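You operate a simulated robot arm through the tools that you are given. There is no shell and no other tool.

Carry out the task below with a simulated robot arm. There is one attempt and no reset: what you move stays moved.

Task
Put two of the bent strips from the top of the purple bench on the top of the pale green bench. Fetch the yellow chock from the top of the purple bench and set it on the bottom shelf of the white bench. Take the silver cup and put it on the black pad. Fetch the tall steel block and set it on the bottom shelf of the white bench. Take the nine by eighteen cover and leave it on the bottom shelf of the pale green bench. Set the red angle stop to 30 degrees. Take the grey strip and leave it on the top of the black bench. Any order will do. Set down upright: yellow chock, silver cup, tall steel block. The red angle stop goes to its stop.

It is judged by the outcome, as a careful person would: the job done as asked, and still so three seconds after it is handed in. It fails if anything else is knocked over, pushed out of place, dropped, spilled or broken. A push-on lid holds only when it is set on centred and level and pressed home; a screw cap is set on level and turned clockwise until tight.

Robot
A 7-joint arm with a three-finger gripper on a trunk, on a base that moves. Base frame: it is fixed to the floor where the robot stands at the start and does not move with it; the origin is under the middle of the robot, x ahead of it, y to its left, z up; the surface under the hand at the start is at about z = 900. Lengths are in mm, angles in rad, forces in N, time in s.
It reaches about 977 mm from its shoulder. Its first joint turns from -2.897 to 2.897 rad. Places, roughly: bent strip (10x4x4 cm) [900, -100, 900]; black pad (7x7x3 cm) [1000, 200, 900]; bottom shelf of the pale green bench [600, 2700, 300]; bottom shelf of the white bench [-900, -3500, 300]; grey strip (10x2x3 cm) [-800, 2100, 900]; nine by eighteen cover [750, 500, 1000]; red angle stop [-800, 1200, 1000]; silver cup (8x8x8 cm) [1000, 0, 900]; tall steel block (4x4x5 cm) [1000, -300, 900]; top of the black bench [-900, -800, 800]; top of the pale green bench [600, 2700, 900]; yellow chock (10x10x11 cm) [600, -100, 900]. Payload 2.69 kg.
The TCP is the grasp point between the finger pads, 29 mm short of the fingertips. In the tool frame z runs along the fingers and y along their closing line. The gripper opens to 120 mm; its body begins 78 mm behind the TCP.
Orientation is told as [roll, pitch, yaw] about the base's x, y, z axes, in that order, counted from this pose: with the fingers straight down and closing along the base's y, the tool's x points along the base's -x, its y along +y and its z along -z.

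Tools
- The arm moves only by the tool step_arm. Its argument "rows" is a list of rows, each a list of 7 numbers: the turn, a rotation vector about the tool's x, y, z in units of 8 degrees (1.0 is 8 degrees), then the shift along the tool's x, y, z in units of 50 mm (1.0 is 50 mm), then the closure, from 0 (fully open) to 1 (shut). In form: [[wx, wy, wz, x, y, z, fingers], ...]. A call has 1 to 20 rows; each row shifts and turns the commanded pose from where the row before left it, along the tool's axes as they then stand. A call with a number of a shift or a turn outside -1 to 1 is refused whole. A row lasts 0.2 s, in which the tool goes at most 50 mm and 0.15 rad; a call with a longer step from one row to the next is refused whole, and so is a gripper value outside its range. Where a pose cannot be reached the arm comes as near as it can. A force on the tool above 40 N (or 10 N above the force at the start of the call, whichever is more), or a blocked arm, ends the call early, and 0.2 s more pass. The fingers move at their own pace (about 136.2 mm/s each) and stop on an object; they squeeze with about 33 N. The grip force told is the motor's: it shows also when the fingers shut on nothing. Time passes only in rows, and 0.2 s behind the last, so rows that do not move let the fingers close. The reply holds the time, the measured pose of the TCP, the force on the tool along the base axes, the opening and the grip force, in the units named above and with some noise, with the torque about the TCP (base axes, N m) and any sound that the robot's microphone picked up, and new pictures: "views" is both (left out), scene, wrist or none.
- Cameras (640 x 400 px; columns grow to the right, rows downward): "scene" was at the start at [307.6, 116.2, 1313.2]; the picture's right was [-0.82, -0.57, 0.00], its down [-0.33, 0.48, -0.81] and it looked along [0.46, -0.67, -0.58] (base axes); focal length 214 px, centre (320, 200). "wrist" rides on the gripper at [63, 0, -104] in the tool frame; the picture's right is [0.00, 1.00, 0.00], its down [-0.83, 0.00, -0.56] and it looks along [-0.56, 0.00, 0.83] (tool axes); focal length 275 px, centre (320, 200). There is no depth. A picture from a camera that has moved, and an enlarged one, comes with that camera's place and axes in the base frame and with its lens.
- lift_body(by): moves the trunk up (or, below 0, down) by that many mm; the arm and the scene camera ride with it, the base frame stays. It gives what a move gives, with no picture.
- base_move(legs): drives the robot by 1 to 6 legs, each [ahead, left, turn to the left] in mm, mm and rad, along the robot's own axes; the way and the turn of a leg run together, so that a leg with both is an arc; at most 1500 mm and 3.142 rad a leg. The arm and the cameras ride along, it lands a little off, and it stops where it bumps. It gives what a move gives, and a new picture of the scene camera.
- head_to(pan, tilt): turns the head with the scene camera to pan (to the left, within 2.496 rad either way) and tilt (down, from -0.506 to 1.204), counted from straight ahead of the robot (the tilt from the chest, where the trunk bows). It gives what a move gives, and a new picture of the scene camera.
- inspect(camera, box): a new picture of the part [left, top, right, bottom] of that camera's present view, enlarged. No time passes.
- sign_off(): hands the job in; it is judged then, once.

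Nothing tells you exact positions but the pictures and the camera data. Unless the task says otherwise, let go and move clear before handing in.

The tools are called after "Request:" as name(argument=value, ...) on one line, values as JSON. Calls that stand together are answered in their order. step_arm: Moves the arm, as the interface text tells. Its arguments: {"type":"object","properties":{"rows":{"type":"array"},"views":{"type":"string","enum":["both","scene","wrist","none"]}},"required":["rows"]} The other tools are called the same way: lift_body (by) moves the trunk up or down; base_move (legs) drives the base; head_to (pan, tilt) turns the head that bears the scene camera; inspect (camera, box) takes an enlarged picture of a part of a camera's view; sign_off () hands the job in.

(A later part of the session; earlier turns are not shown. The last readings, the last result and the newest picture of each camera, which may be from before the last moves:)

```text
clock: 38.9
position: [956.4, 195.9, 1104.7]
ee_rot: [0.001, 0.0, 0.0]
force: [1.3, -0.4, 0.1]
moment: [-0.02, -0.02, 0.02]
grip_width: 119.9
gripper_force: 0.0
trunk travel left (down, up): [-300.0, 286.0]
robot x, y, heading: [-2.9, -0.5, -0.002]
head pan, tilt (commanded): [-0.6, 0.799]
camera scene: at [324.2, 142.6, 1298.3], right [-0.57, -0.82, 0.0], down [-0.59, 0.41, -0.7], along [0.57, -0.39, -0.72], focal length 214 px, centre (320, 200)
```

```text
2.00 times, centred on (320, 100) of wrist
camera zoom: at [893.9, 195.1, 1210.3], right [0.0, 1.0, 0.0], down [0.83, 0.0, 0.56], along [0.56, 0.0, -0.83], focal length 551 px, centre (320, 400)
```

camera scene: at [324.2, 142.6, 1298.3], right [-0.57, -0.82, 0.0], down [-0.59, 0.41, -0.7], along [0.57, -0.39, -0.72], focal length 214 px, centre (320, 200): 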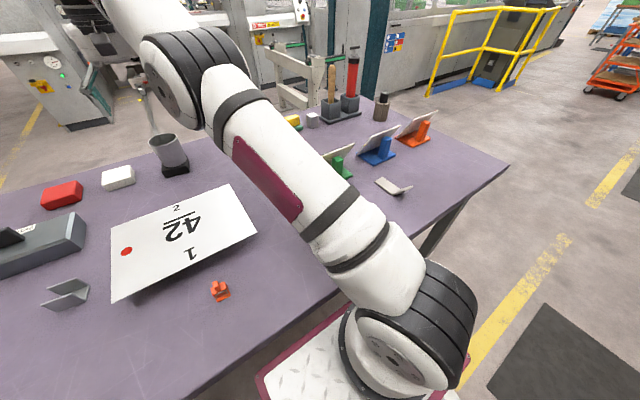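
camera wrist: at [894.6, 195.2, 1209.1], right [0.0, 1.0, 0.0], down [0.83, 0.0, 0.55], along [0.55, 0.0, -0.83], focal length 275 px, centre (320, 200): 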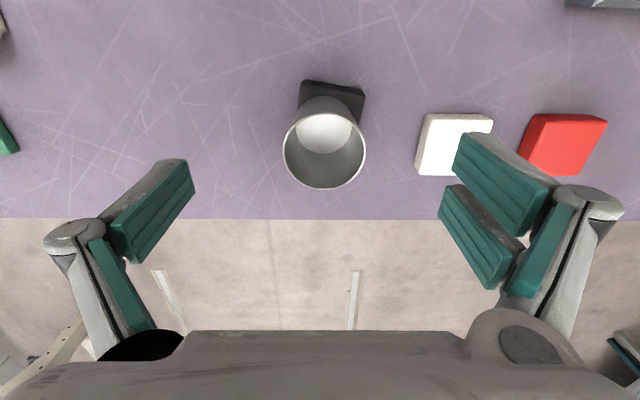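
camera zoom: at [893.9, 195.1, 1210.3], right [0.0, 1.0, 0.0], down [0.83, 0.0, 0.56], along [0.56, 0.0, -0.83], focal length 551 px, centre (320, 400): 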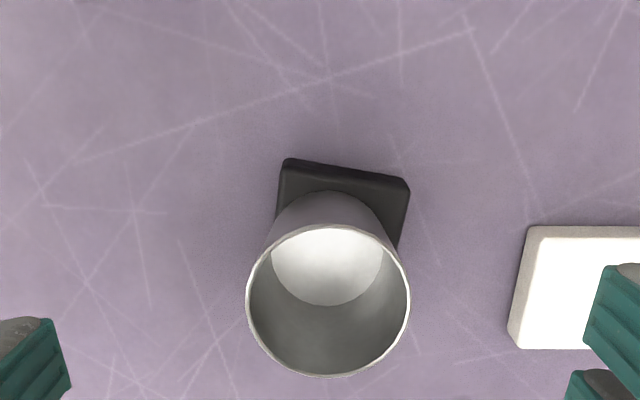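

Keeping each step under 50 mm in total. Moving the hand back toward the chock area at height.

Request:
step_arm(rows=[[0, 0, 0, 0.76, -0.41, -0.19, 0], [0, 0, 0, 0.76, -0.41, -0.19, 0], [0, 0, 0, 0.76, -0.41, -0.19, 0], [0, 0, 0, 0.76, -0.41, -0.19, 0], [0, 0, 0, 0.76, -0.41, -0.19, 0], [0, 0, 0, 0.76, -0.41, -0.19, 0], [0, 0, 0, 0.76, -0.41, -0.19, 0], [0, 0, 0, 0.76, -0.41, -0.19, 0], [0, 0, 0, 0.76, -0.41, -0.19, 0], [0, 0, 0, 0.76, -0.41, -0.19, 0], [0, 0, 0, 0.76, -0.41, -0.19, 0], [0, 0, 0, 0, 0, 0, 0]], views="both")

Request:
inspect(camera="wrist", box=[120, 0, 520, 250])

```text
clock: 41.5
position: [541.3, -33.1, 1210.4]
ee_rot: [0.0, -0.001, 0.001]
force: [-0.6, -0.1, 0.3]
moment: [0.0, -0.01, -0.03]
grip_width: 120.1
gripper_force: 0.0
trunk travel left (down, up): [-300.0, 286.0]
robot x, y, heading: [-0.8, -1.3, -0.002]
head pan, tilt (commanded): [-0.6, 0.799]
camera scene: at [324.3, 142.7, 1298.4], right [-0.56, -0.83, 0.0], down [-0.59, 0.41, -0.7], along [0.58, -0.39, -0.72], focal length 214 px, centre (320, 200)
camera wrist: at [478.3, -34.3, 1314.3], right [-0.01, 1.0, 0.0], down [0.83, 0.0, 0.56], along [0.56, 0.0, -0.83], focal length 275 px, centre (320, 200)
```

scene: 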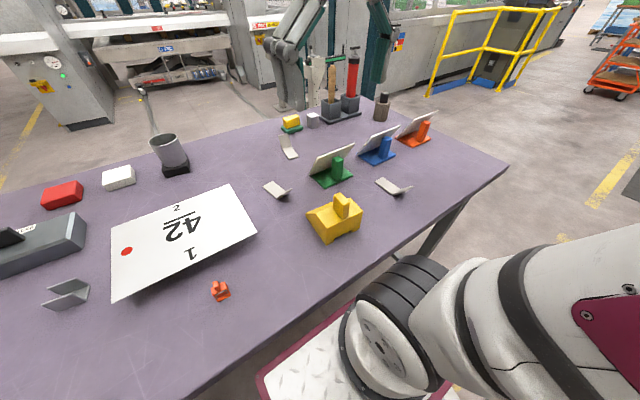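
wrist: 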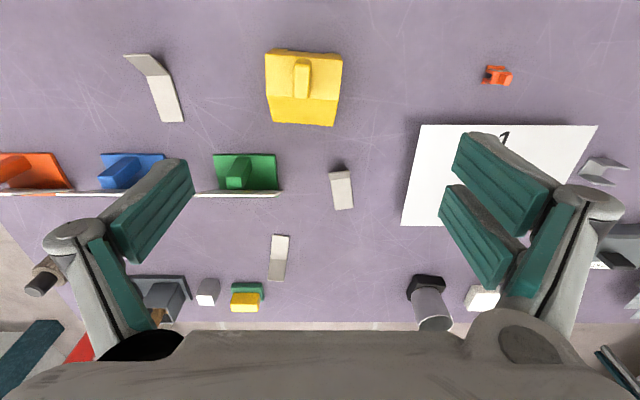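

```text
1.60 times, centred on (320, 125) of wrist
camera zoom: at [478.3, -34.3, 1314.3], right [-0.01, 1.0, 0.0], down [0.83, 0.0, 0.56], along [0.56, 0.0, -0.83], focal length 440 px, centre (320, 320)
```

zoom: 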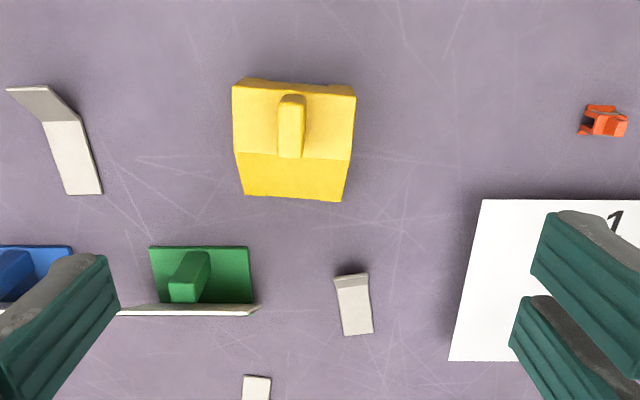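

Request:
inspect(camera="scene", box=[280, 170, 420, 260])

Request:
inspect(camera="scene", box=[260, 90, 400, 180])

Request:
inspect(camera="wrist", box=[220, 20, 380, 140])

```text
4.44 times, centred on (350, 215) of scene
camera zoom: at [324.3, 142.7, 1298.4], right [-0.56, -0.83, 0.0], down [-0.59, 0.41, -0.7], along [0.58, -0.39, -0.72], focal length 953 px, centre (187, 133)
```

zoom: 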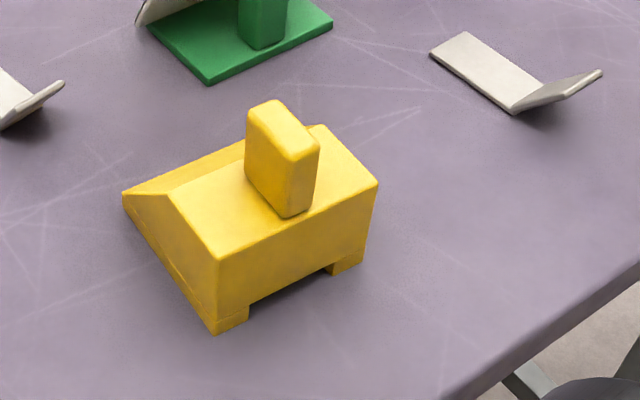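

```text
4.44 times, centred on (330, 135) of scene
camera zoom: at [324.3, 142.7, 1298.4], right [-0.56, -0.83, 0.0], down [-0.59, 0.41, -0.7], along [0.58, -0.39, -0.72], focal length 953 px, centre (276, 489)
```

zoom: 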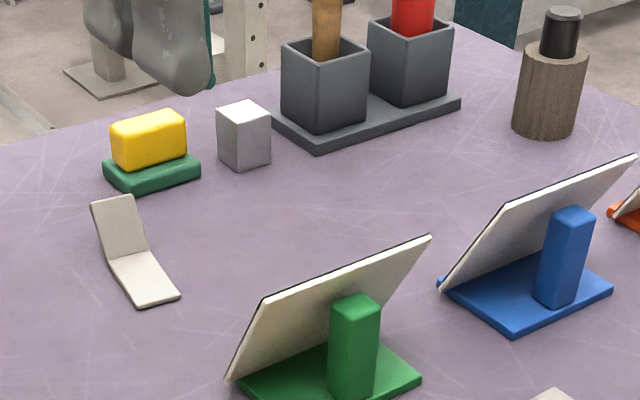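

```text
3.33 times, centred on (300, 80) of wrist
camera zoom: at [478.3, -34.3, 1314.3], right [-0.01, 1.0, 0.0], down [0.83, 0.0, 0.56], along [0.56, 0.0, -0.83], focal length 918 px, centre (387, 600)
```

zoom: 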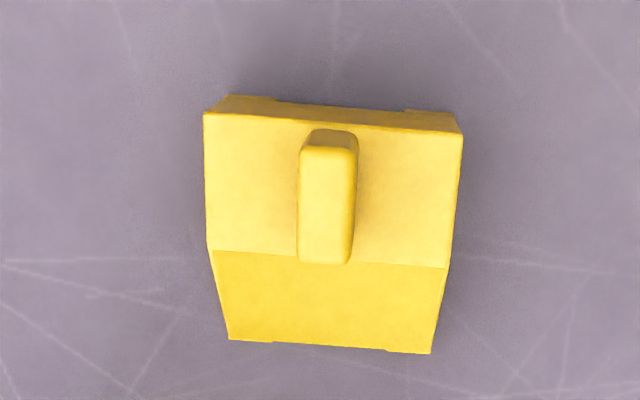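

The chock has a tab handle about 18 mm wide at (537, -53), top z≈1000. I'll grip it with the hand pitched 45° forward so it can later slide under a bench top onto the bottom shelf.

Request:
step_arm(rows=[[0, 0, 0.5, 0, -0.3, 0, 0.4], [0, -0.9375, 0, 0, 0, 0, 0.4], [0, -0.9375, 0, 0, 0, 0, 0.4], [0, -0.9375, 0, 0, 0, 0, 0.4], [0, -0.9375, 0, 0, 0, 0, 0.4], [0, -0.9375, 0, 0, 0, 0, 0.4], [0, -0.9375, 0, 0, 0, 0, 0.4], [0, 0, 0, 0, 0, 0, 0.4]], views="both")

```text
clock: 43.3
position: [537.7, -44.9, 1210.7]
ee_rot: [-0.001, -0.788, -0.069]
force: [0.0, 0.8, 0.4]
moment: [0.02, 0.01, 0.0]
grip_width: 72.2
gripper_force: 0.0
trunk travel left (down, up): [-300.0, 286.0]
robot x, y, heading: [-0.5, -0.2, 0.0]
head pan, tilt (commanded): [-0.6, 0.799]
camera scene: at [324.3, 142.6, 1298.4], right [-0.56, -0.83, 0.0], down [-0.59, 0.41, -0.7], along [0.58, -0.39, -0.72], focal length 214 px, centre (320, 200)
camera wrist: at [421.5, -38.3, 1240.6], right [0.07, 1.0, 0.0], down [0.19, -0.01, 0.98], along [0.98, -0.07, -0.19], focal length 275 px, centre (320, 200)
```

scene: 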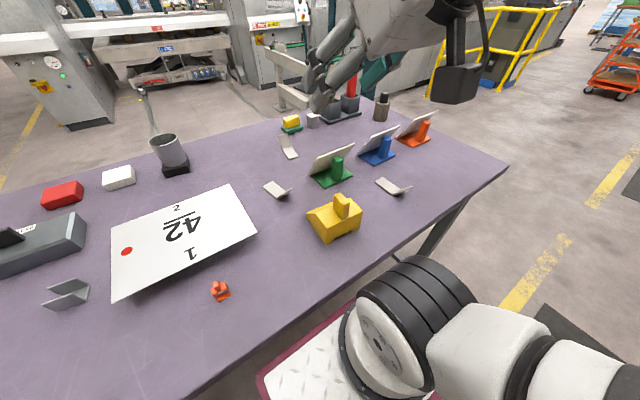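
wrist: 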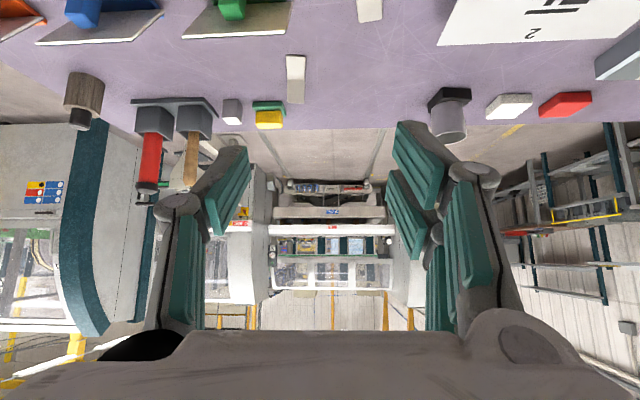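

The pitched hand is stable. Moving to a pre-grasp point behind and above the chock's handle.

Request:
step_arm(rows=[[0, 0, 0, 0.65, -0.036, 0.164, 0.4], [0, 0, 0, 0.65, -0.036, 0.164, 0.4], [0, 0, 0, 0.65, -0.036, 0.164, 0.4], [0, 0, 0, 0.65, -0.036, 0.164, 0.4], [0, 0, 0, 0.65, -0.036, 0.164, 0.4], [0, 0, 0, 0, 0, 0, 0.4]], views="both")

Request:
inspect(camera="scene", box=[270, 140, 430, 260])

```text
clock: 44.7
position: [450.2, -59.1, 1119.1]
ee_rot: [0.0, -0.784, -0.07]
force: [0.8, -0.2, 0.3]
moment: [0.02, 0.0, 0.01]
grip_width: 71.8
gripper_force: 0.0
out of reach, approached as far as the arm can: row 4, 5
trunk travel left (down, up): [-300.0, 286.0]
robot x, y, heading: [3.3, 2.5, -0.001]
head pan, tilt (commanded): [-0.6, 0.799]
camera scene: at [324.2, 142.6, 1298.4], right [-0.56, -0.83, 0.0], down [-0.59, 0.41, -0.7], along [0.58, -0.39, -0.72], focal length 214 px, centre (320, 200)
camera wrist: at [332.2, -52.1, 1149.0], right [0.07, 1.0, 0.0], down [0.2, -0.01, 0.98], along [0.98, -0.07, -0.2], focal length 275 px, centre (320, 200)
```

scene: 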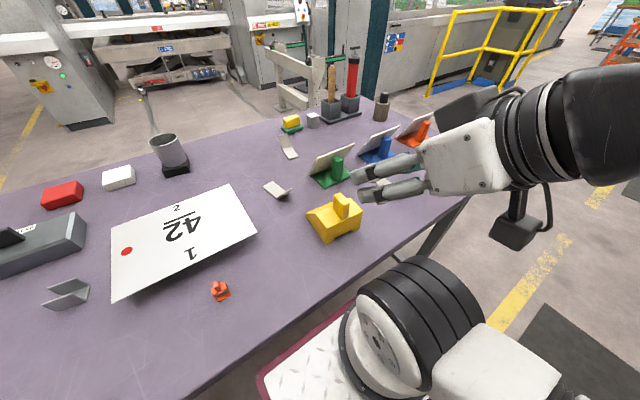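
wrist: 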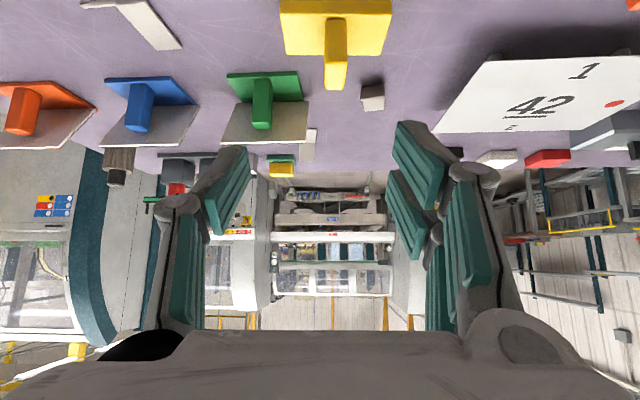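

```text
3.33 times, centred on (350, 200) of scene
camera zoom: at [324.2, 142.6, 1298.4], right [-0.56, -0.83, 0.0], down [-0.59, 0.41, -0.7], along [0.58, -0.39, -0.72], focal length 715 px, centre (220, 200)
```

zoom: 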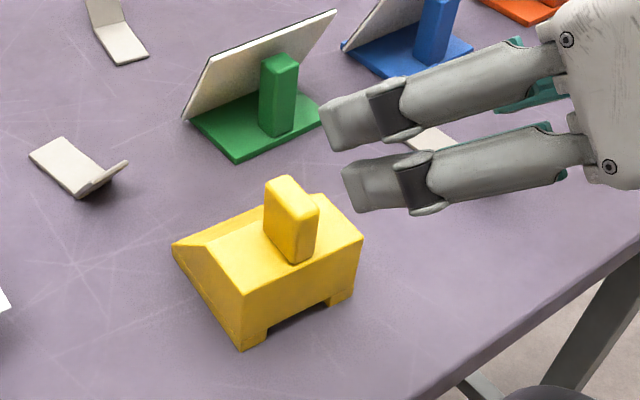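

At this closeness the arm is too folded for the pitched grasp. I'll back off a little and sidestep left so the arm can reach the chock from the side with room.

Request:
base_move(legs=[[-60, 0, 0], [0, 330, 0]])

```text
clock: 47.4
position: [389.0, 277.0, 1117.5]
ee_rot: [0.0, -0.783, -0.066]
force: [0.2, 0.2, 0.0]
moment: [-0.01, 0.0, -0.01]
grip_width: 72.0
gripper_force: 0.1
trunk travel left (down, up): [-300.0, 286.0]
robot x, y, heading: [-58.4, 334.3, 0.004]
head pan, tilt (commanded): [-0.6, 0.799]
camera scene: at [263.0, 477.6, 1298.4], right [-0.56, -0.83, 0.0], down [-0.59, 0.4, -0.7], along [0.58, -0.39, -0.72], focal length 214 px, centre (320, 200)
```

scene: 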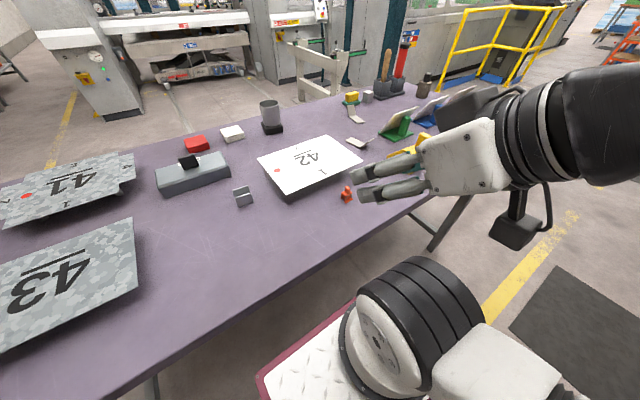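

Now reaching sideways to the pre-grasp point behind the chock.

Request:
step_arm(rows=[[0, 0, 0, -0.149, -0.8, 0.149, 0.4], [0, 0, 0, -0.149, -0.8, 0.149, 0.4], [0, 0, 0, -0.149, -0.8, 0.149, 0.4], [0, 0, 0, -0.149, -0.8, 0.149, 0.4], [0, 0, 0, -0.149, -0.8, 0.149, 0.4], [0, 0, 0, -0.149, -0.8, 0.149, 0.4], [0, 0, 0, -0.149, -0.8, 0.149, 0.4], [0, 0, 0, -0.149, -0.8, 0.149, 0.4], [0, 0, 0, 0, 0, 0, 0.4]], views="both")

```text
clock: 49.4
position: [448.0, -47.2, 1117.9]
ee_rot: [0.0, -0.784, -0.064]
force: [0.0, 0.5, -0.4]
moment: [-0.01, -0.01, 0.0]
grip_width: 71.9
gripper_force: 0.1
trunk travel left (down, up): [-300.0, 286.0]
robot x, y, heading: [-59.3, 334.7, 0.003]
head pan, tilt (commanded): [-0.6, 0.799]
camera scene: at [263.0, 477.6, 1298.4], right [-0.56, -0.83, 0.0], down [-0.59, 0.4, -0.7], along [0.58, -0.39, -0.72], focal length 214 px, centre (320, 200)
camera wrist: at [330.9, -41.3, 1147.8], right [0.06, 1.0, 0.0], down [0.2, -0.01, 0.98], along [0.98, -0.06, -0.2], focal length 275 px, centre (320, 200)
```

scene: 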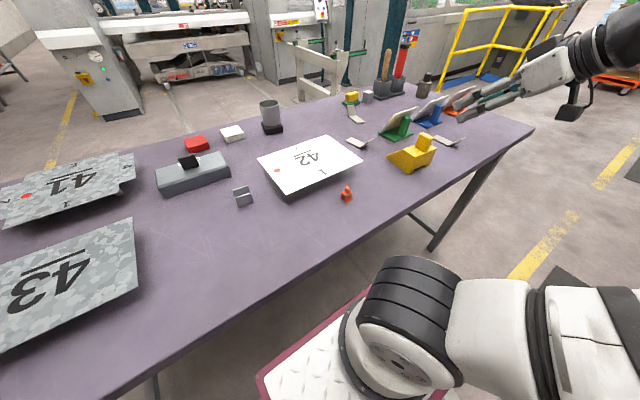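
wrist: 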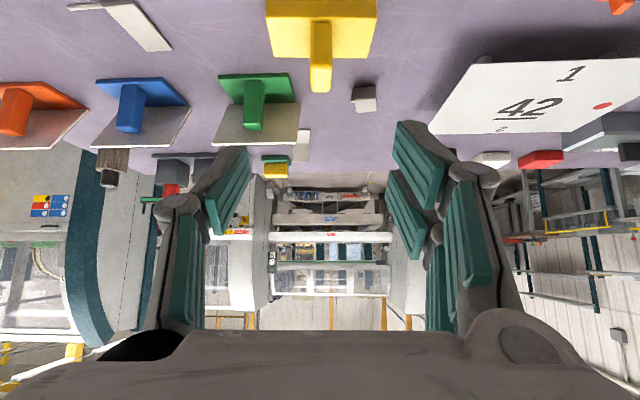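

The handle lines up with the hand's centre. Advancing in two stages along the finger direction.

Request:
step_arm(rows=[[0, 0, 0, 0.67, -0.02, 0.2, 0.4], [0, 0, 0, 0, -0.02, 0.8, 0.4], [0, 0, 0, 0, 0, 0.8, 0.4], [0, 0, 0, 0, 0, 0, 0.4]], views="both")

Request:
inspect(camera="scene", box=[370, 60, 530, 180])

```text
clock: 50.4
position: [489.8, -56.1, 1032.1]
ee_rot: [-0.001, -0.782, -0.067]
force: [-0.2, 0.7, 1.2]
moment: [0.02, 0.0, 0.02]
grip_width: 72.0
gripper_force: 0.1
trunk travel left (down, up): [-300.0, 286.0]
robot x, y, heading: [-61.1, 331.4, 0.006]
head pan, tilt (commanded): [-0.6, 0.799]
camera scene: at [263.0, 477.5, 1298.4], right [-0.56, -0.83, 0.0], down [-0.59, 0.4, -0.7], along [0.58, -0.39, -0.72], focal length 214 px, centre (320, 200)
camera wrist: at [372.7, -48.7, 1061.1], right [0.06, 1.0, 0.0], down [0.2, -0.01, 0.98], along [0.98, -0.06, -0.2], focal length 275 px, centre (320, 200)
```

scene: 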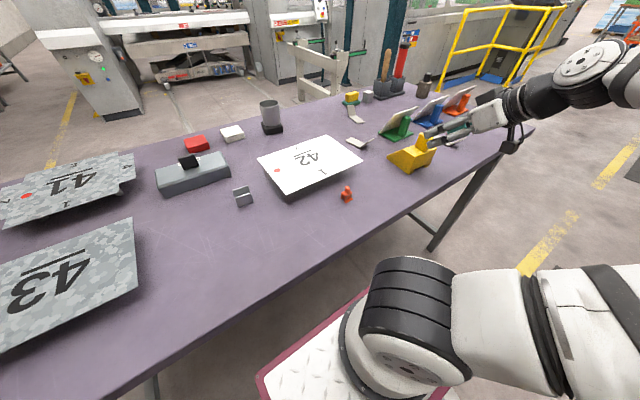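
wrist: 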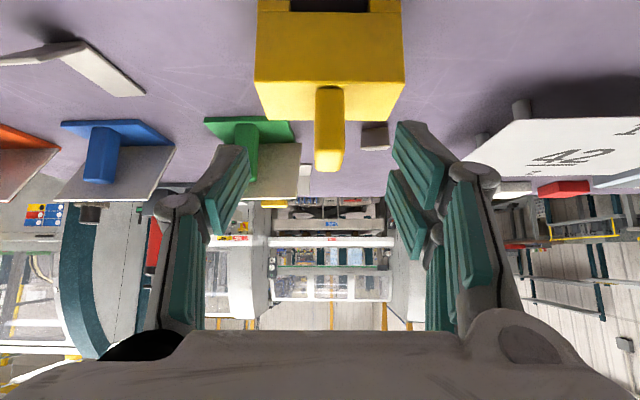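

```text
3.33 times, centred on (450, 120) of scene
camera zoom: at [263.0, 477.5, 1298.4], right [-0.56, -0.83, 0.0], down [-0.59, 0.4, -0.7], along [0.58, -0.39, -0.72], focal length 715 px, centre (-113, 467)
```

zoom: 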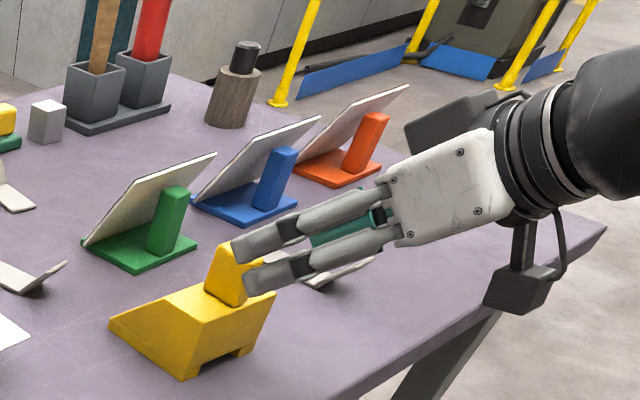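

The two-finger side and thumb straddle the handle. Advancing the last ~48 mm and nudging +y by 5 mm.

Request:
step_arm(rows=[[0, 0, 0, 0.03, 0.1, 0.5, 0.4], [0, 0, 0, 0.03, 0, 0.46, 0.4], [0, 0, 0, 0, 0, 0, 0.4]], views="wrist")

Request:
inspect(camera="scene", box=[370, 80, 530, 200])

```text
clock: 51.2
position: [522.5, -52.4, 995.8]
ee_rot: [0.0, -0.784, -0.062]
force: [-1.6, 0.2, -0.3]
moment: [-0.02, -0.02, 0.03]
grip_width: 71.9
gripper_force: 0.0
trunk travel left (down, up): [-300.0, 286.0]
robot x, y, heading: [-60.1, 335.5, 0.005]
head pan, tilt (commanded): [-0.6, 0.799]
camera wrist: at [405.9, -45.2, 1025.8], right [0.06, 1.0, 0.0], down [0.2, -0.01, 0.98], along [0.98, -0.06, -0.2], focal length 275 px, centre (320, 200)
```

wrist: 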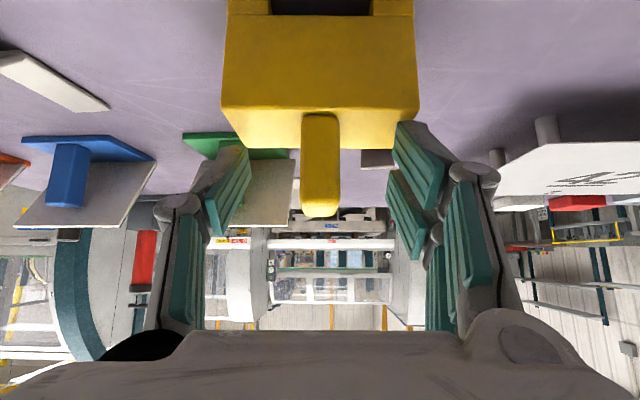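

```text
3.33 times, centred on (450, 140) of scene
camera zoom: at [263.0, 477.5, 1298.4], right [-0.56, -0.83, 0.0], down [-0.59, 0.4, -0.7], along [0.58, -0.39, -0.72], focal length 715 px, centre (-113, 400)
```

zoom: 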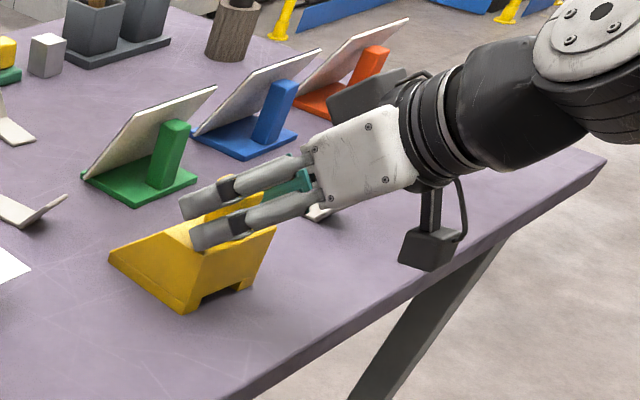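

The handle sits between the pads. Closing the gripper.

Request:
step_arm(rows=[[0, 0, 0, 0, 0, 0, 1], [0, 0, 0, 0, 0, 0, 1], [0, 0, 0, 0, 0, 0, 1], [0, 0, 0, 0, 0, 0, 1]], views="wrist")

Request:
inspect(camera="scene", box=[370, 80, 530, 200])

```text
clock: 52.2
position: [523.3, -53.6, 997.0]
ee_rot: [-0.002, -0.786, -0.064]
force: [8.7, -7.4, 19.2]
moment: [-0.09, -0.68, -0.21]
grip_width: 17.6
gripper_force: 33.3
trunk travel left (down, up): [-300.0, 286.0]
robot x, y, heading: [-60.9, 331.8, 0.008]
head pan, tilt (commanded): [-0.6, 0.799]
camera wrist: at [406.3, -46.1, 1027.0], right [0.06, 1.0, -0.01], down [0.19, -0.01, 0.98], along [0.98, -0.06, -0.19], focal length 275 px, centre (320, 200)
```

wrist: 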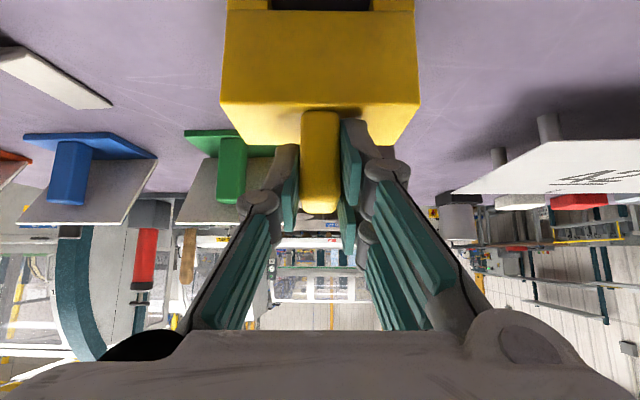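

```text
3.33 times, centred on (450, 140) of scene
camera zoom: at [262.9, 477.4, 1298.5], right [-0.56, -0.83, 0.0], down [-0.59, 0.4, -0.7], along [0.58, -0.39, -0.72], focal length 715 px, centre (-113, 400)
```

zoom: 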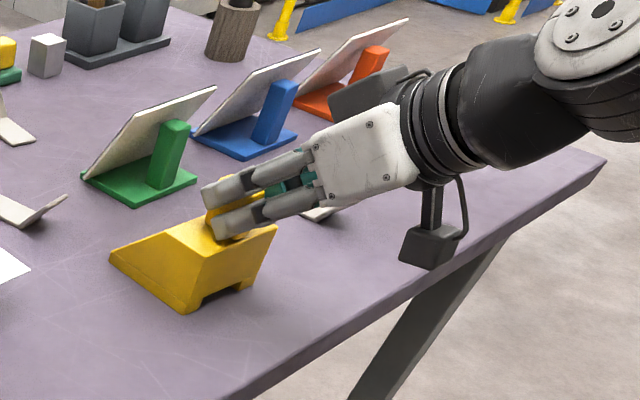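

Handle gripped (17.6 mm). Lifting straight up a little to check the hold.

Request:
step_arm(rows=[[0, 0, 0, -0.15, 0, -0.15, 1], [0, 0, 0, -0.3, 0, -0.3, 1], [0, 0, 0, -0.4, 0, -0.4, 1], [0, 0, 0, 0, 0, 0, 1], [0, 0, 0, 0, 0, 0, 1]], views="wrist")

Request:
inspect(camera="scene", box=[370, 60, 530, 180])

```text
clock: 53.4
position: [523.3, -51.0, 1054.8]
ee_rot: [-0.001, -0.785, -0.064]
force: [-0.6, 0.0, -2.1]
moment: [-0.01, 0.05, -0.01]
grip_width: 17.7
gripper_force: 32.5
trunk travel left (down, up): [-300.0, 286.0]
robot x, y, heading: [-59.6, 331.1, 0.007]
head pan, tilt (commanded): [-0.6, 0.799]
camera wrist: at [406.1, -44.3, 1085.5], right [0.06, 1.0, 0.0], down [0.2, -0.01, 0.98], along [0.98, -0.06, -0.2], focal length 275 px, centre (320, 200)
```

wrist: 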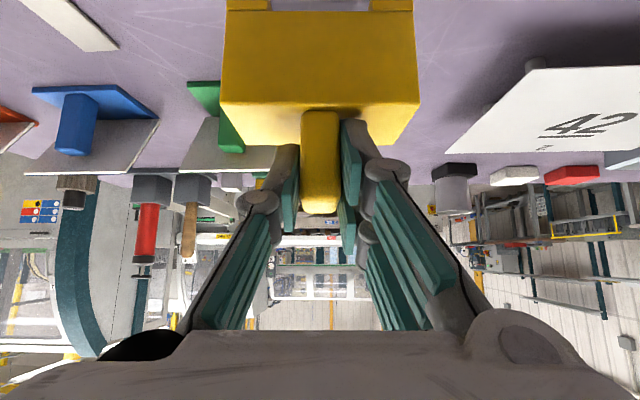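

```text
3.33 times, centred on (450, 120) of scene
camera zoom: at [263.1, 477.5, 1298.4], right [-0.56, -0.83, 0.0], down [-0.59, 0.4, -0.7], along [0.58, -0.39, -0.72], focal length 715 px, centre (-113, 467)
```

zoom: 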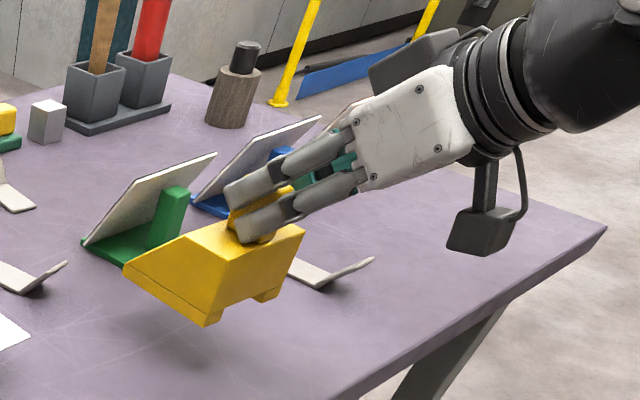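

The chock is held firmly and light. Raising it and bringing it in front of the robot for carrying.

Request:
step_arm(rows=[[0, 0, 0, -0.55, 0, -0.55, 1], [0, 0, 0, -0.55, 0, -0.55, 1], [0, 0, 0, -0.2, 0.5, -0.4, 1], [0, 0, 0, 0, 0.8, -0.25, 1], [0, 0, 0, 0, 0.9, -0.2, 1], [0, 0, 0, 0.05, 0.9, -0.2, 1], [0, 0, 0, 0.05, 0.9, -0.2, 1], [0, 0, 0, 0.05, 0.9, -0.15, 1], [0, 0, 0, 0.03, 0.9, -0.15, 1], [0, 0, 0, 0, 0.9, -0.15, 1], [0, 0, 0, 0, 0.9, -0.15, 1], [0, 0, 0, 0, 0, 0, 1]], views="wrist")

Request:
head_to(pan=-1.57, tilt=0.5)

```text
clock: 56.0
position: [483.3, 332.4, 1199.3]
ee_rot: [0.0, -0.783, -0.066]
force: [0.4, 0.9, -2.2]
moment: [0.02, 0.08, 0.01]
grip_width: 17.7
gripper_force: 33.2
trunk travel left (down, up): [-300.0, 286.0]
robot x, y, heading: [-62.5, 331.7, 0.009]
head pan, tilt (commanded): [-0.6, 0.799]
camera wrist: at [365.6, 339.3, 1229.9], right [0.06, 1.0, 0.0], down [0.2, -0.01, 0.98], along [0.98, -0.06, -0.2], focal length 275 px, centre (320, 200)
```

wrist: 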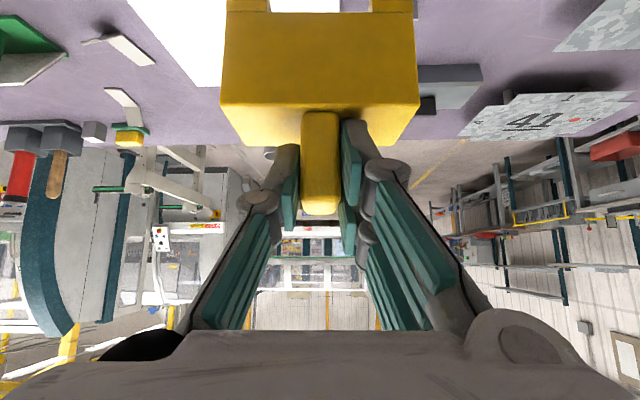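

```text
clock: 57.3
position: [483.5, 332.1, 1199.7]
ee_rot: [0.0, -0.783, -0.064]
force: [0.8, -0.2, -2.2]
moment: [0.0, 0.03, 0.01]
grip_width: 17.6
gripper_force: 32.9
trunk travel left (down, up): [-300.0, 286.0]
robot x, y, heading: [-62.2, 331.5, 0.007]
head pan, tilt (commanded): [-1.571, 0.499]
camera scene: at [196.8, 431.9, 1324.3], right [-1.0, -0.01, 0.0], down [0.0, 0.48, -0.88], along [0.0, -0.88, -0.48], focal length 214 px, centre (320, 200)
```

scene: 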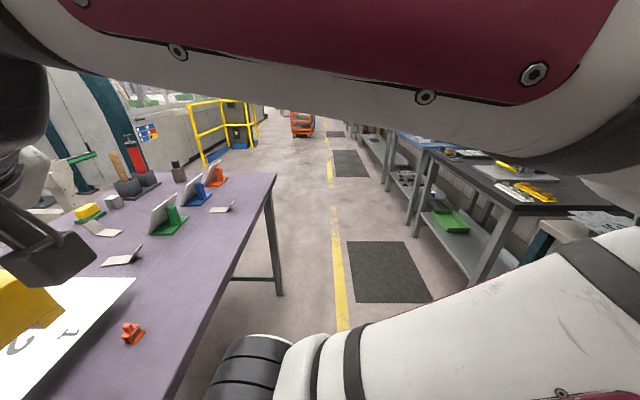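

The aisle toward the white bench is clear. I'll back off, turn right, and drive down the aisle.

Request:
base_move(legs=[[-65, 0, 0], [0, 0, -1.578], [1500, 0, 0], [1200, 0, 0]])

Request:
head_to(pan=-0.8, tilt=0.5)

```text
clock: 74.9
position: [-200.0, -2924.0, 1200.3]
ee_rot: [0.0, -0.782, -1.667]
force: [-0.4, -0.7, -2.1]
moment: [0.05, -0.05, 0.04]
grip_width: 17.8
gripper_force: 33.2
trunk travel left (down, up): [-300.0, 286.0]
robot x, y, heading: [-177.3, -2377.2, -1.6]
head pan, tilt (commanded): [-1.571, 0.499]
camera scene: at [-87.1, -2640.8, 1324.3], right [0.03, 1.0, 0.0], down [0.48, -0.01, -0.88], along [-0.88, 0.02, -0.48], focal length 214 px, centre (320, 200)
```

scene: 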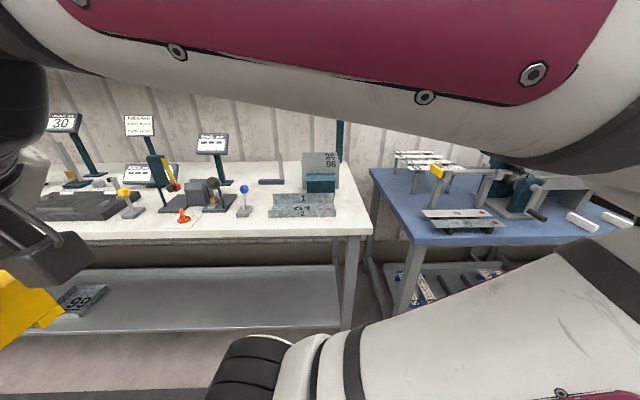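

```text
clock: 76.0
position: [-201.3, -2924.2, 1201.6]
ee_rot: [0.001, -0.783, -1.668]
force: [-0.9, 0.0, -1.9]
moment: [0.06, 0.0, 0.04]
grip_width: 17.6
gripper_force: 32.7
trunk travel left (down, up): [-300.0, 286.0]
robot x, y, heading: [-177.4, -2382.6, -1.594]
head pan, tilt (commanded): [-0.799, 0.499]
camera scene: at [-63.2, -2704.9, 1324.3], right [-0.68, 0.74, 0.0], down [0.35, 0.32, -0.88], along [-0.65, -0.59, -0.48], focal length 214 px, centre (320, 200)
```

scene: 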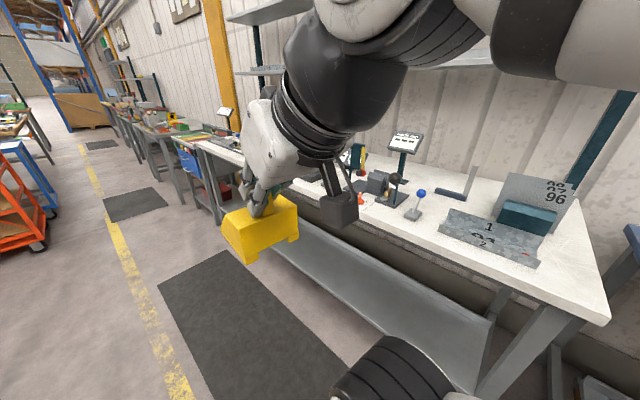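

The white bench's front edge is at about x=-655, with a mostly empty bottom shelf. I'll move to stand opposite it about 0.7 m back and turn to face it.

Request:
base_move(legs=[[620, 200, 0], [0, 0, -1.548]])

Request:
head_to(pan=0.3, tilt=0.6)

```text
clock: 83.4
position: [-536.5, -3012.3, 1198.9]
ee_rot: [-0.001, -0.784, 3.091]
force: [-1.0, -0.2, -2.1]
moment: [0.02, -0.04, 0.04]
grip_width: 17.6
gripper_force: 33.5
trunk travel left (down, up): [-300.0, 286.0]
robot x, y, heading: [8.1, -3005.6, -3.125]
head pan, tilt (commanded): [-0.799, 0.499]
camera scene: at [-308.6, -3138.2, 1324.3], right [0.7, 0.71, 0.0], down [0.34, -0.34, -0.88], along [-0.62, 0.62, -0.48], focal length 214 px, centre (320, 200)
```

scene: 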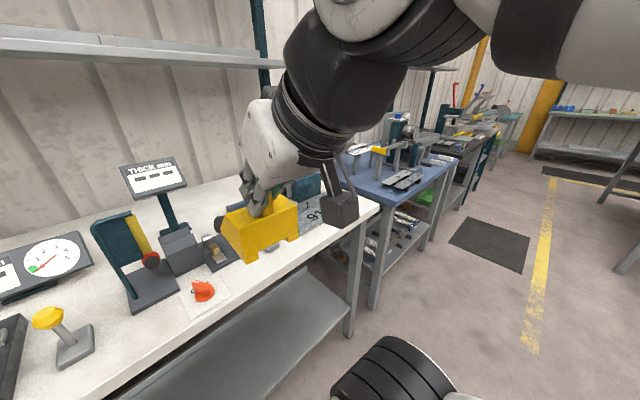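

```text
clock: 84.7
position: [-537.1, -3012.7, 1199.2]
ee_rot: [-0.001, -0.783, 3.089]
force: [0.6, 0.4, -2.7]
moment: [0.01, -0.1, 0.02]
grip_width: 17.7
gripper_force: 32.8
trunk travel left (down, up): [-300.0, 286.0]
robot x, y, heading: [4.8, -3004.2, -3.125]
head pan, tilt (commanded): [0.3, 0.6]
camera scene: at [-327.9, -3229.8, 1315.2], right [-0.31, 0.95, 0.0], down [0.54, 0.18, -0.83], along [-0.78, -0.26, -0.56], focal length 214 px, centre (320, 200)
```

scene: 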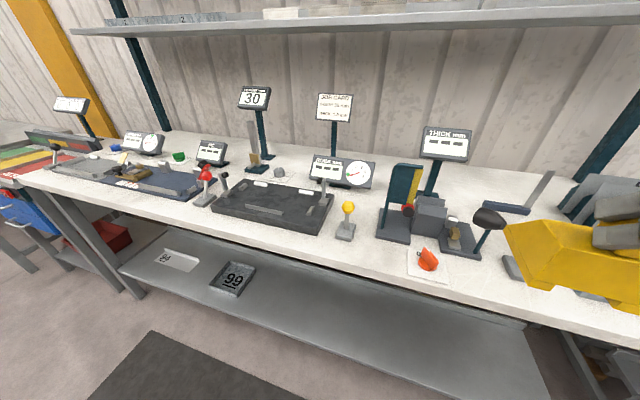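

The shelf's right part is free. I need more standoff so the arm can swing low in front of the bench; checking behind the robot first.

Request:
head_to(pan=2.4, tilt=0.5)

```text
clock: 86.7
position: [-538.4, -3013.6, 1200.1]
ee_rot: [0.0, -0.783, 3.091]
force: [-0.4, -0.5, -2.4]
moment: [-0.01, -0.08, -0.01]
grip_width: 17.7
gripper_force: 33.0
trunk travel left (down, up): [-300.0, 286.0]
robot x, y, heading: [3.5, -3007.1, -3.123]
head pan, tilt (commanded): [2.4, 0.499]
camera scene: at [-175.7, -3262.4, 1324.3], right [-0.66, -0.75, 0.0], down [-0.36, 0.32, -0.88], along [0.66, -0.58, -0.48], focal length 214 px, centre (320, 200)
```

scene: 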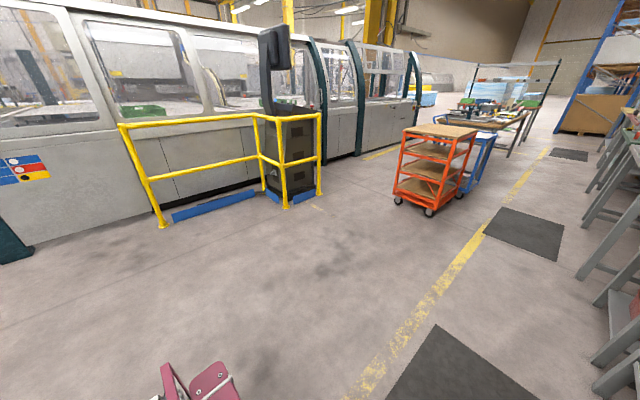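

Plenty of clear floor behind. Backing up 400 mm and lowering the trunk.

Request:
base_move(legs=[[-400, 0, 0]])

Request:
lift_body(by=-295)

Request:
head_to(pan=0.0, tilt=0.5)

```text
clock: 89.3
position: [-122.1, -3005.3, 1199.8]
ee_rot: [0.0, -0.784, 3.094]
force: [-0.1, 0.2, -2.7]
moment: [0.03, -0.04, 0.01]
grip_width: 17.6
gripper_force: 33.1
trunk travel left (down, up): [-300.0, 286.0]
robot x, y, heading: [421.7, -2998.2, -3.117]
head pan, tilt (commanded): [2.4, 0.499]
camera scene: at [241.3, -3254.5, 1324.3], right [-0.66, -0.75, 0.0], down [-0.36, 0.32, -0.88], along [0.66, -0.58, -0.48], focal length 214 px, centre (320, 200)
```

scene: 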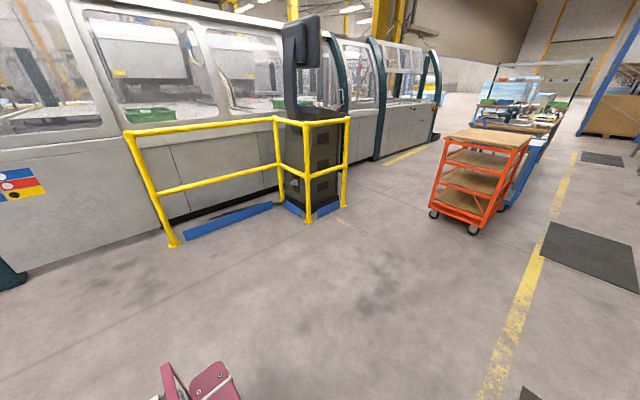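

```text
clock: 92.2
position: [-123.3, -3006.2, 904.1]
ee_rot: [0.001, -0.782, 3.093]
force: [0.2, -0.2, -2.1]
moment: [-0.01, -0.07, 0.0]
grip_width: 17.8
gripper_force: 32.6
trunk travel left (down, up): [-5.0, 581.0]
robot x, y, heading: [420.1, -2997.8, -3.119]
head pan, tilt (commanded): [2.4, 0.499]
```

```text
clock: 94.4
position: [-122.3, -3006.0, 904.4]
ee_rot: [0.0, -0.784, 3.094]
force: [-0.4, -0.1, -2.1]
moment: [-0.02, -0.06, -0.01]
grip_width: 17.6
gripper_force: 32.7
trunk travel left (down, up): [-5.0, 581.0]
robot x, y, heading: [421.5, -2995.8, -3.12]
head pan, tilt (commanded): [0.0, 0.499]
camera scene: at [40.5, -3197.7, 1029.7], right [-0.02, 1.0, 0.0], down [0.48, 0.01, -0.88], along [-0.88, -0.02, -0.48], focal length 214 px, centre (320, 200)
```

scene: 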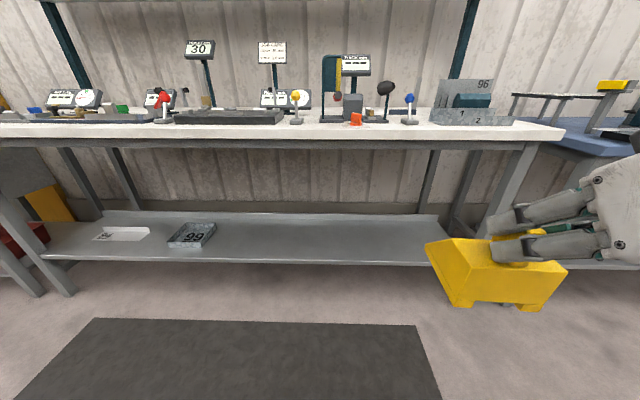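

Now the shelf is in full view (front edge about x=-670, z≈300–330), free at y≈-3006. I'll extend the arm forward in front of the bench and lower it.

Request:
step_arm(rows=[[0, 0, 0, -0.583, 0.039, 0.582, 1], [0, 0, 0, -0.583, 0.039, 0.582, 1], [0, 0, 0, -0.583, 0.039, 0.582, 1], [0, 0, 0, -0.583, 0.039, 0.582, 1], [0, 0, 0, -0.583, 0.039, 0.582, 1], [0, 0, 0, -0.583, 0.039, 0.582, 1], [0, 0, 0, -0.583, 0.039, 0.582, 1], [0, 0, 0, 0.5, 0, 0.5, 1], [0, 0, 0, 0.5, 0, 0.5, 1], [0, 0, 0, 0.5, 0, 0.5, 1], [0, 0, 0, 0.5, 0, 0.5, 1], [0, 0, 0, 0.5, 0, 0.5, 1], [0, 0, 0, 0.5, 0, 0.5, 1], [0, 0, 0, 0, 0, 0, 1]], views="both")

```text
clock: 97.4
position: [-410.0, -3008.3, 714.1]
ee_rot: [-0.004, -0.801, 3.105]
force: [0.5, 8.3, -1.6]
moment: [-0.37, -0.07, 0.41]
grip_width: 17.8
gripper_force: 33.4
out of reach, approached as far as the arm can: row 13
trunk travel left (down, up): [-5.0, 581.0]
robot x, y, heading: [418.8, -2995.4, -3.124]
head pan, tilt (commanded): [0.0, 0.499]
camera scene: at [40.3, -3196.7, 1029.8], right [-0.02, 1.0, 0.0], down [0.48, 0.01, -0.88], along [-0.88, -0.02, -0.48], focal length 214 px, centre (320, 200)
camera wrist: at [-291.4, -3013.9, 743.1], right [-0.04, -1.0, -0.01], down [-0.18, 0.0, 0.98], along [-0.98, 0.04, -0.18], focal length 275 px, centre (320, 200)
```

scene: 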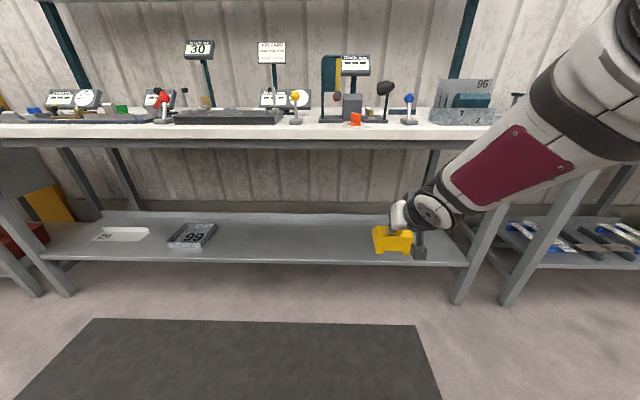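
wrist: 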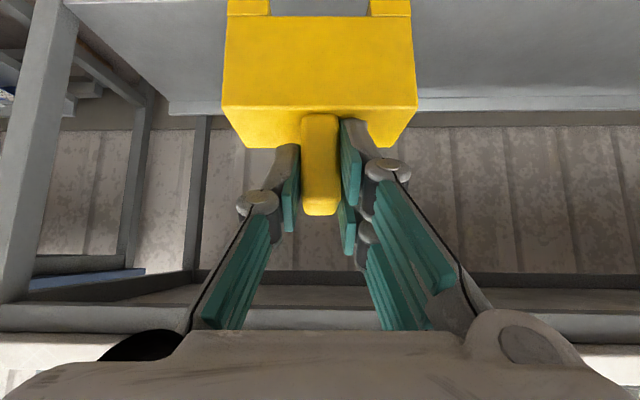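

Request:
step_arm(rows=[[0, 0, 0, 0, 0, 0, 1], [0, 0, 0, 0, 0, 0, 1]], views="scene")

Request:
inspect(camera="scene", box=[340, 130, 500, 290])

Request:
inspect(camera="scene", box=[400, 0, 640, 240])

```text
clock: 98.0
position: [-410.7, -3008.4, 715.0]
ee_rot: [-0.01, -0.803, 3.102]
force: [-1.0, -0.4, -2.6]
moment: [-0.02, -0.07, 0.0]
grip_width: 17.6
gripper_force: 33.0
trunk travel left (down, up): [-5.0, 581.0]
robot x, y, heading: [420.7, -2996.1, -3.12]
head pan, tilt (commanded): [0.0, 0.499]
camera scene: at [40.4, -3197.7, 1029.6], right [-0.02, 1.0, 0.0], down [0.48, 0.01, -0.88], along [-0.88, -0.02, -0.48], focal length 214 px, centre (320, 200)
```

scene: 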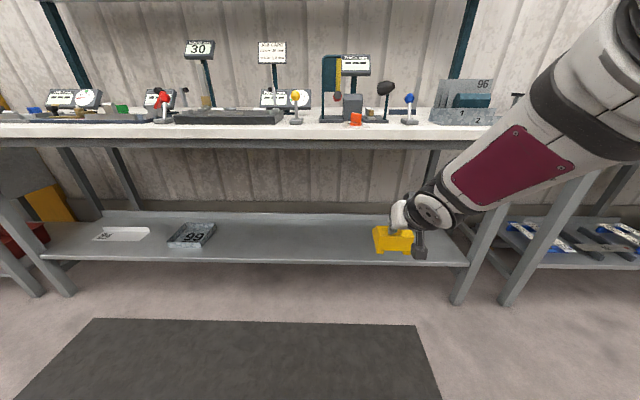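

```text
2.50 times, centred on (420, 210) of scene
camera zoom: at [40.4, -3197.7, 1029.6], right [-0.02, 1.0, 0.0], down [0.48, 0.01, -0.88], along [-0.88, -0.02, -0.48], focal length 536 px, centre (70, 175)
```

zoom: 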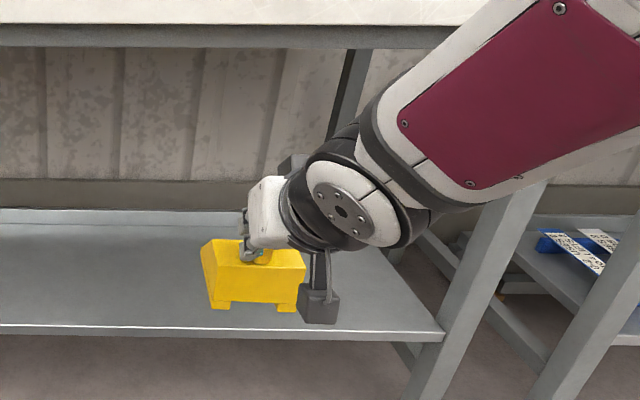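

```text
1.67 times, centred on (520, 120) of scene
camera zoom: at [40.4, -3197.7, 1029.6], right [-0.02, 1.0, 0.0], down [0.48, 0.01, -0.88], along [-0.88, -0.02, -0.48], focal length 358 px, centre (-13, 333)
```

zoom: 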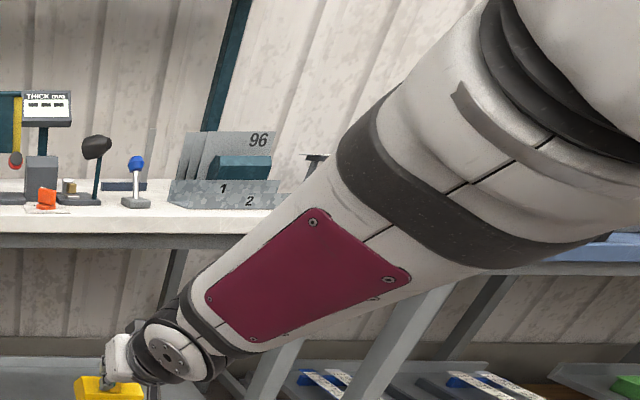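

The force was just transient; the arm is still too folded to go lower. I'll back up another 200 mm and extend the arm more before lowering.

Request:
base_move(legs=[[-200, 0, 0]])

Request:
step_arm(rows=[[0, 0, 0, -0.583, 0.039, 0.582, 1], [0, 0, 0, -0.583, 0.039, 0.582, 1], [0, 0, 0, -0.583, 0.039, 0.582, 1], [0, 0, 0, -0.583, 0.039, 0.582, 1], [0, 0, 0, 0.5, 0, 0.5, 1], [0, 0, 0, 0.5, 0, 0.5, 1], [0, 0, 0, 0.5, 0, 0.5, 1], [0, 0, 0, 0.5, 0, 0.5, 1], [0, 0, 0, 0, 0, 0, 1]], views="both")

```text
clock: 99.6
position: [-206.6, -3002.7, 715.8]
ee_rot: [-0.009, -0.802, 3.101]
force: [-0.3, 0.0, -1.1]
moment: [0.01, -0.05, -0.03]
grip_width: 17.8
gripper_force: 33.2
trunk travel left (down, up): [-5.0, 581.0]
robot x, y, heading: [626.4, -2992.4, -3.121]
head pan, tilt (commanded): [0.0, 0.499]
camera scene: at [244.8, -3192.9, 1029.7], right [-0.02, 1.0, 0.0], down [0.48, 0.01, -0.88], along [-0.88, -0.02, -0.48], focal length 214 px, centre (320, 200)
```

scene: 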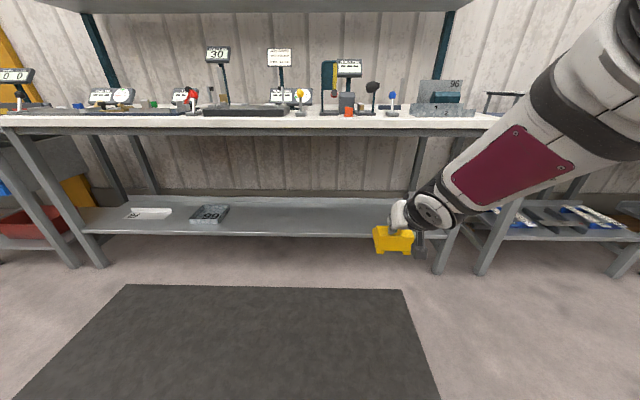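

```text
clock: 101.6
position: [-361.9, -3001.9, 579.6]
ee_rot: [-0.007, -0.802, 3.102]
force: [0.1, -0.5, -2.0]
moment: [0.0, -0.05, 0.0]
grip_width: 17.6
gripper_force: 33.1
out of reach, approached as far as the arm can: row 2
trunk travel left (down, up): [-5.0, 581.0]
robot x, y, heading: [625.7, -2993.8, -3.115]
head pan, tilt (commanded): [0.0, 0.499]
camera scene: at [244.7, -3192.9, 1029.6], right [-0.02, 1.0, 0.0], down [0.48, 0.01, -0.88], along [-0.88, -0.02, -0.48], focal length 214 px, centre (320, 200)
camera wrist: at [-243.2, -3008.3, 607.1], right [-0.04, -1.0, -0.01], down [-0.18, 0.0, 0.98], along [-0.98, 0.04, -0.18], focal length 275 px, centre (320, 200)
```

scene: 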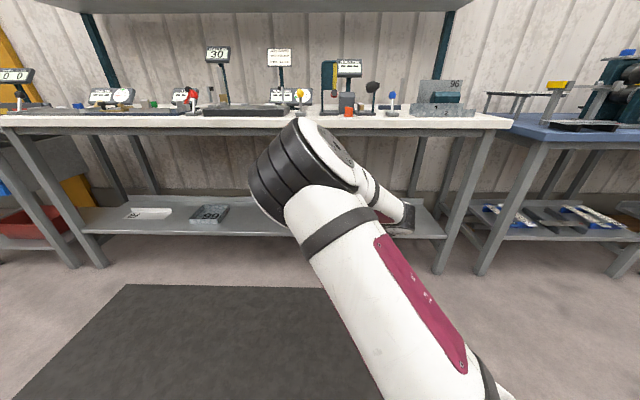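
wrist: 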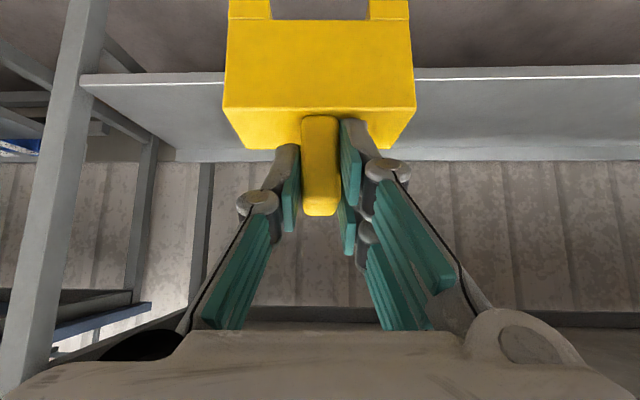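

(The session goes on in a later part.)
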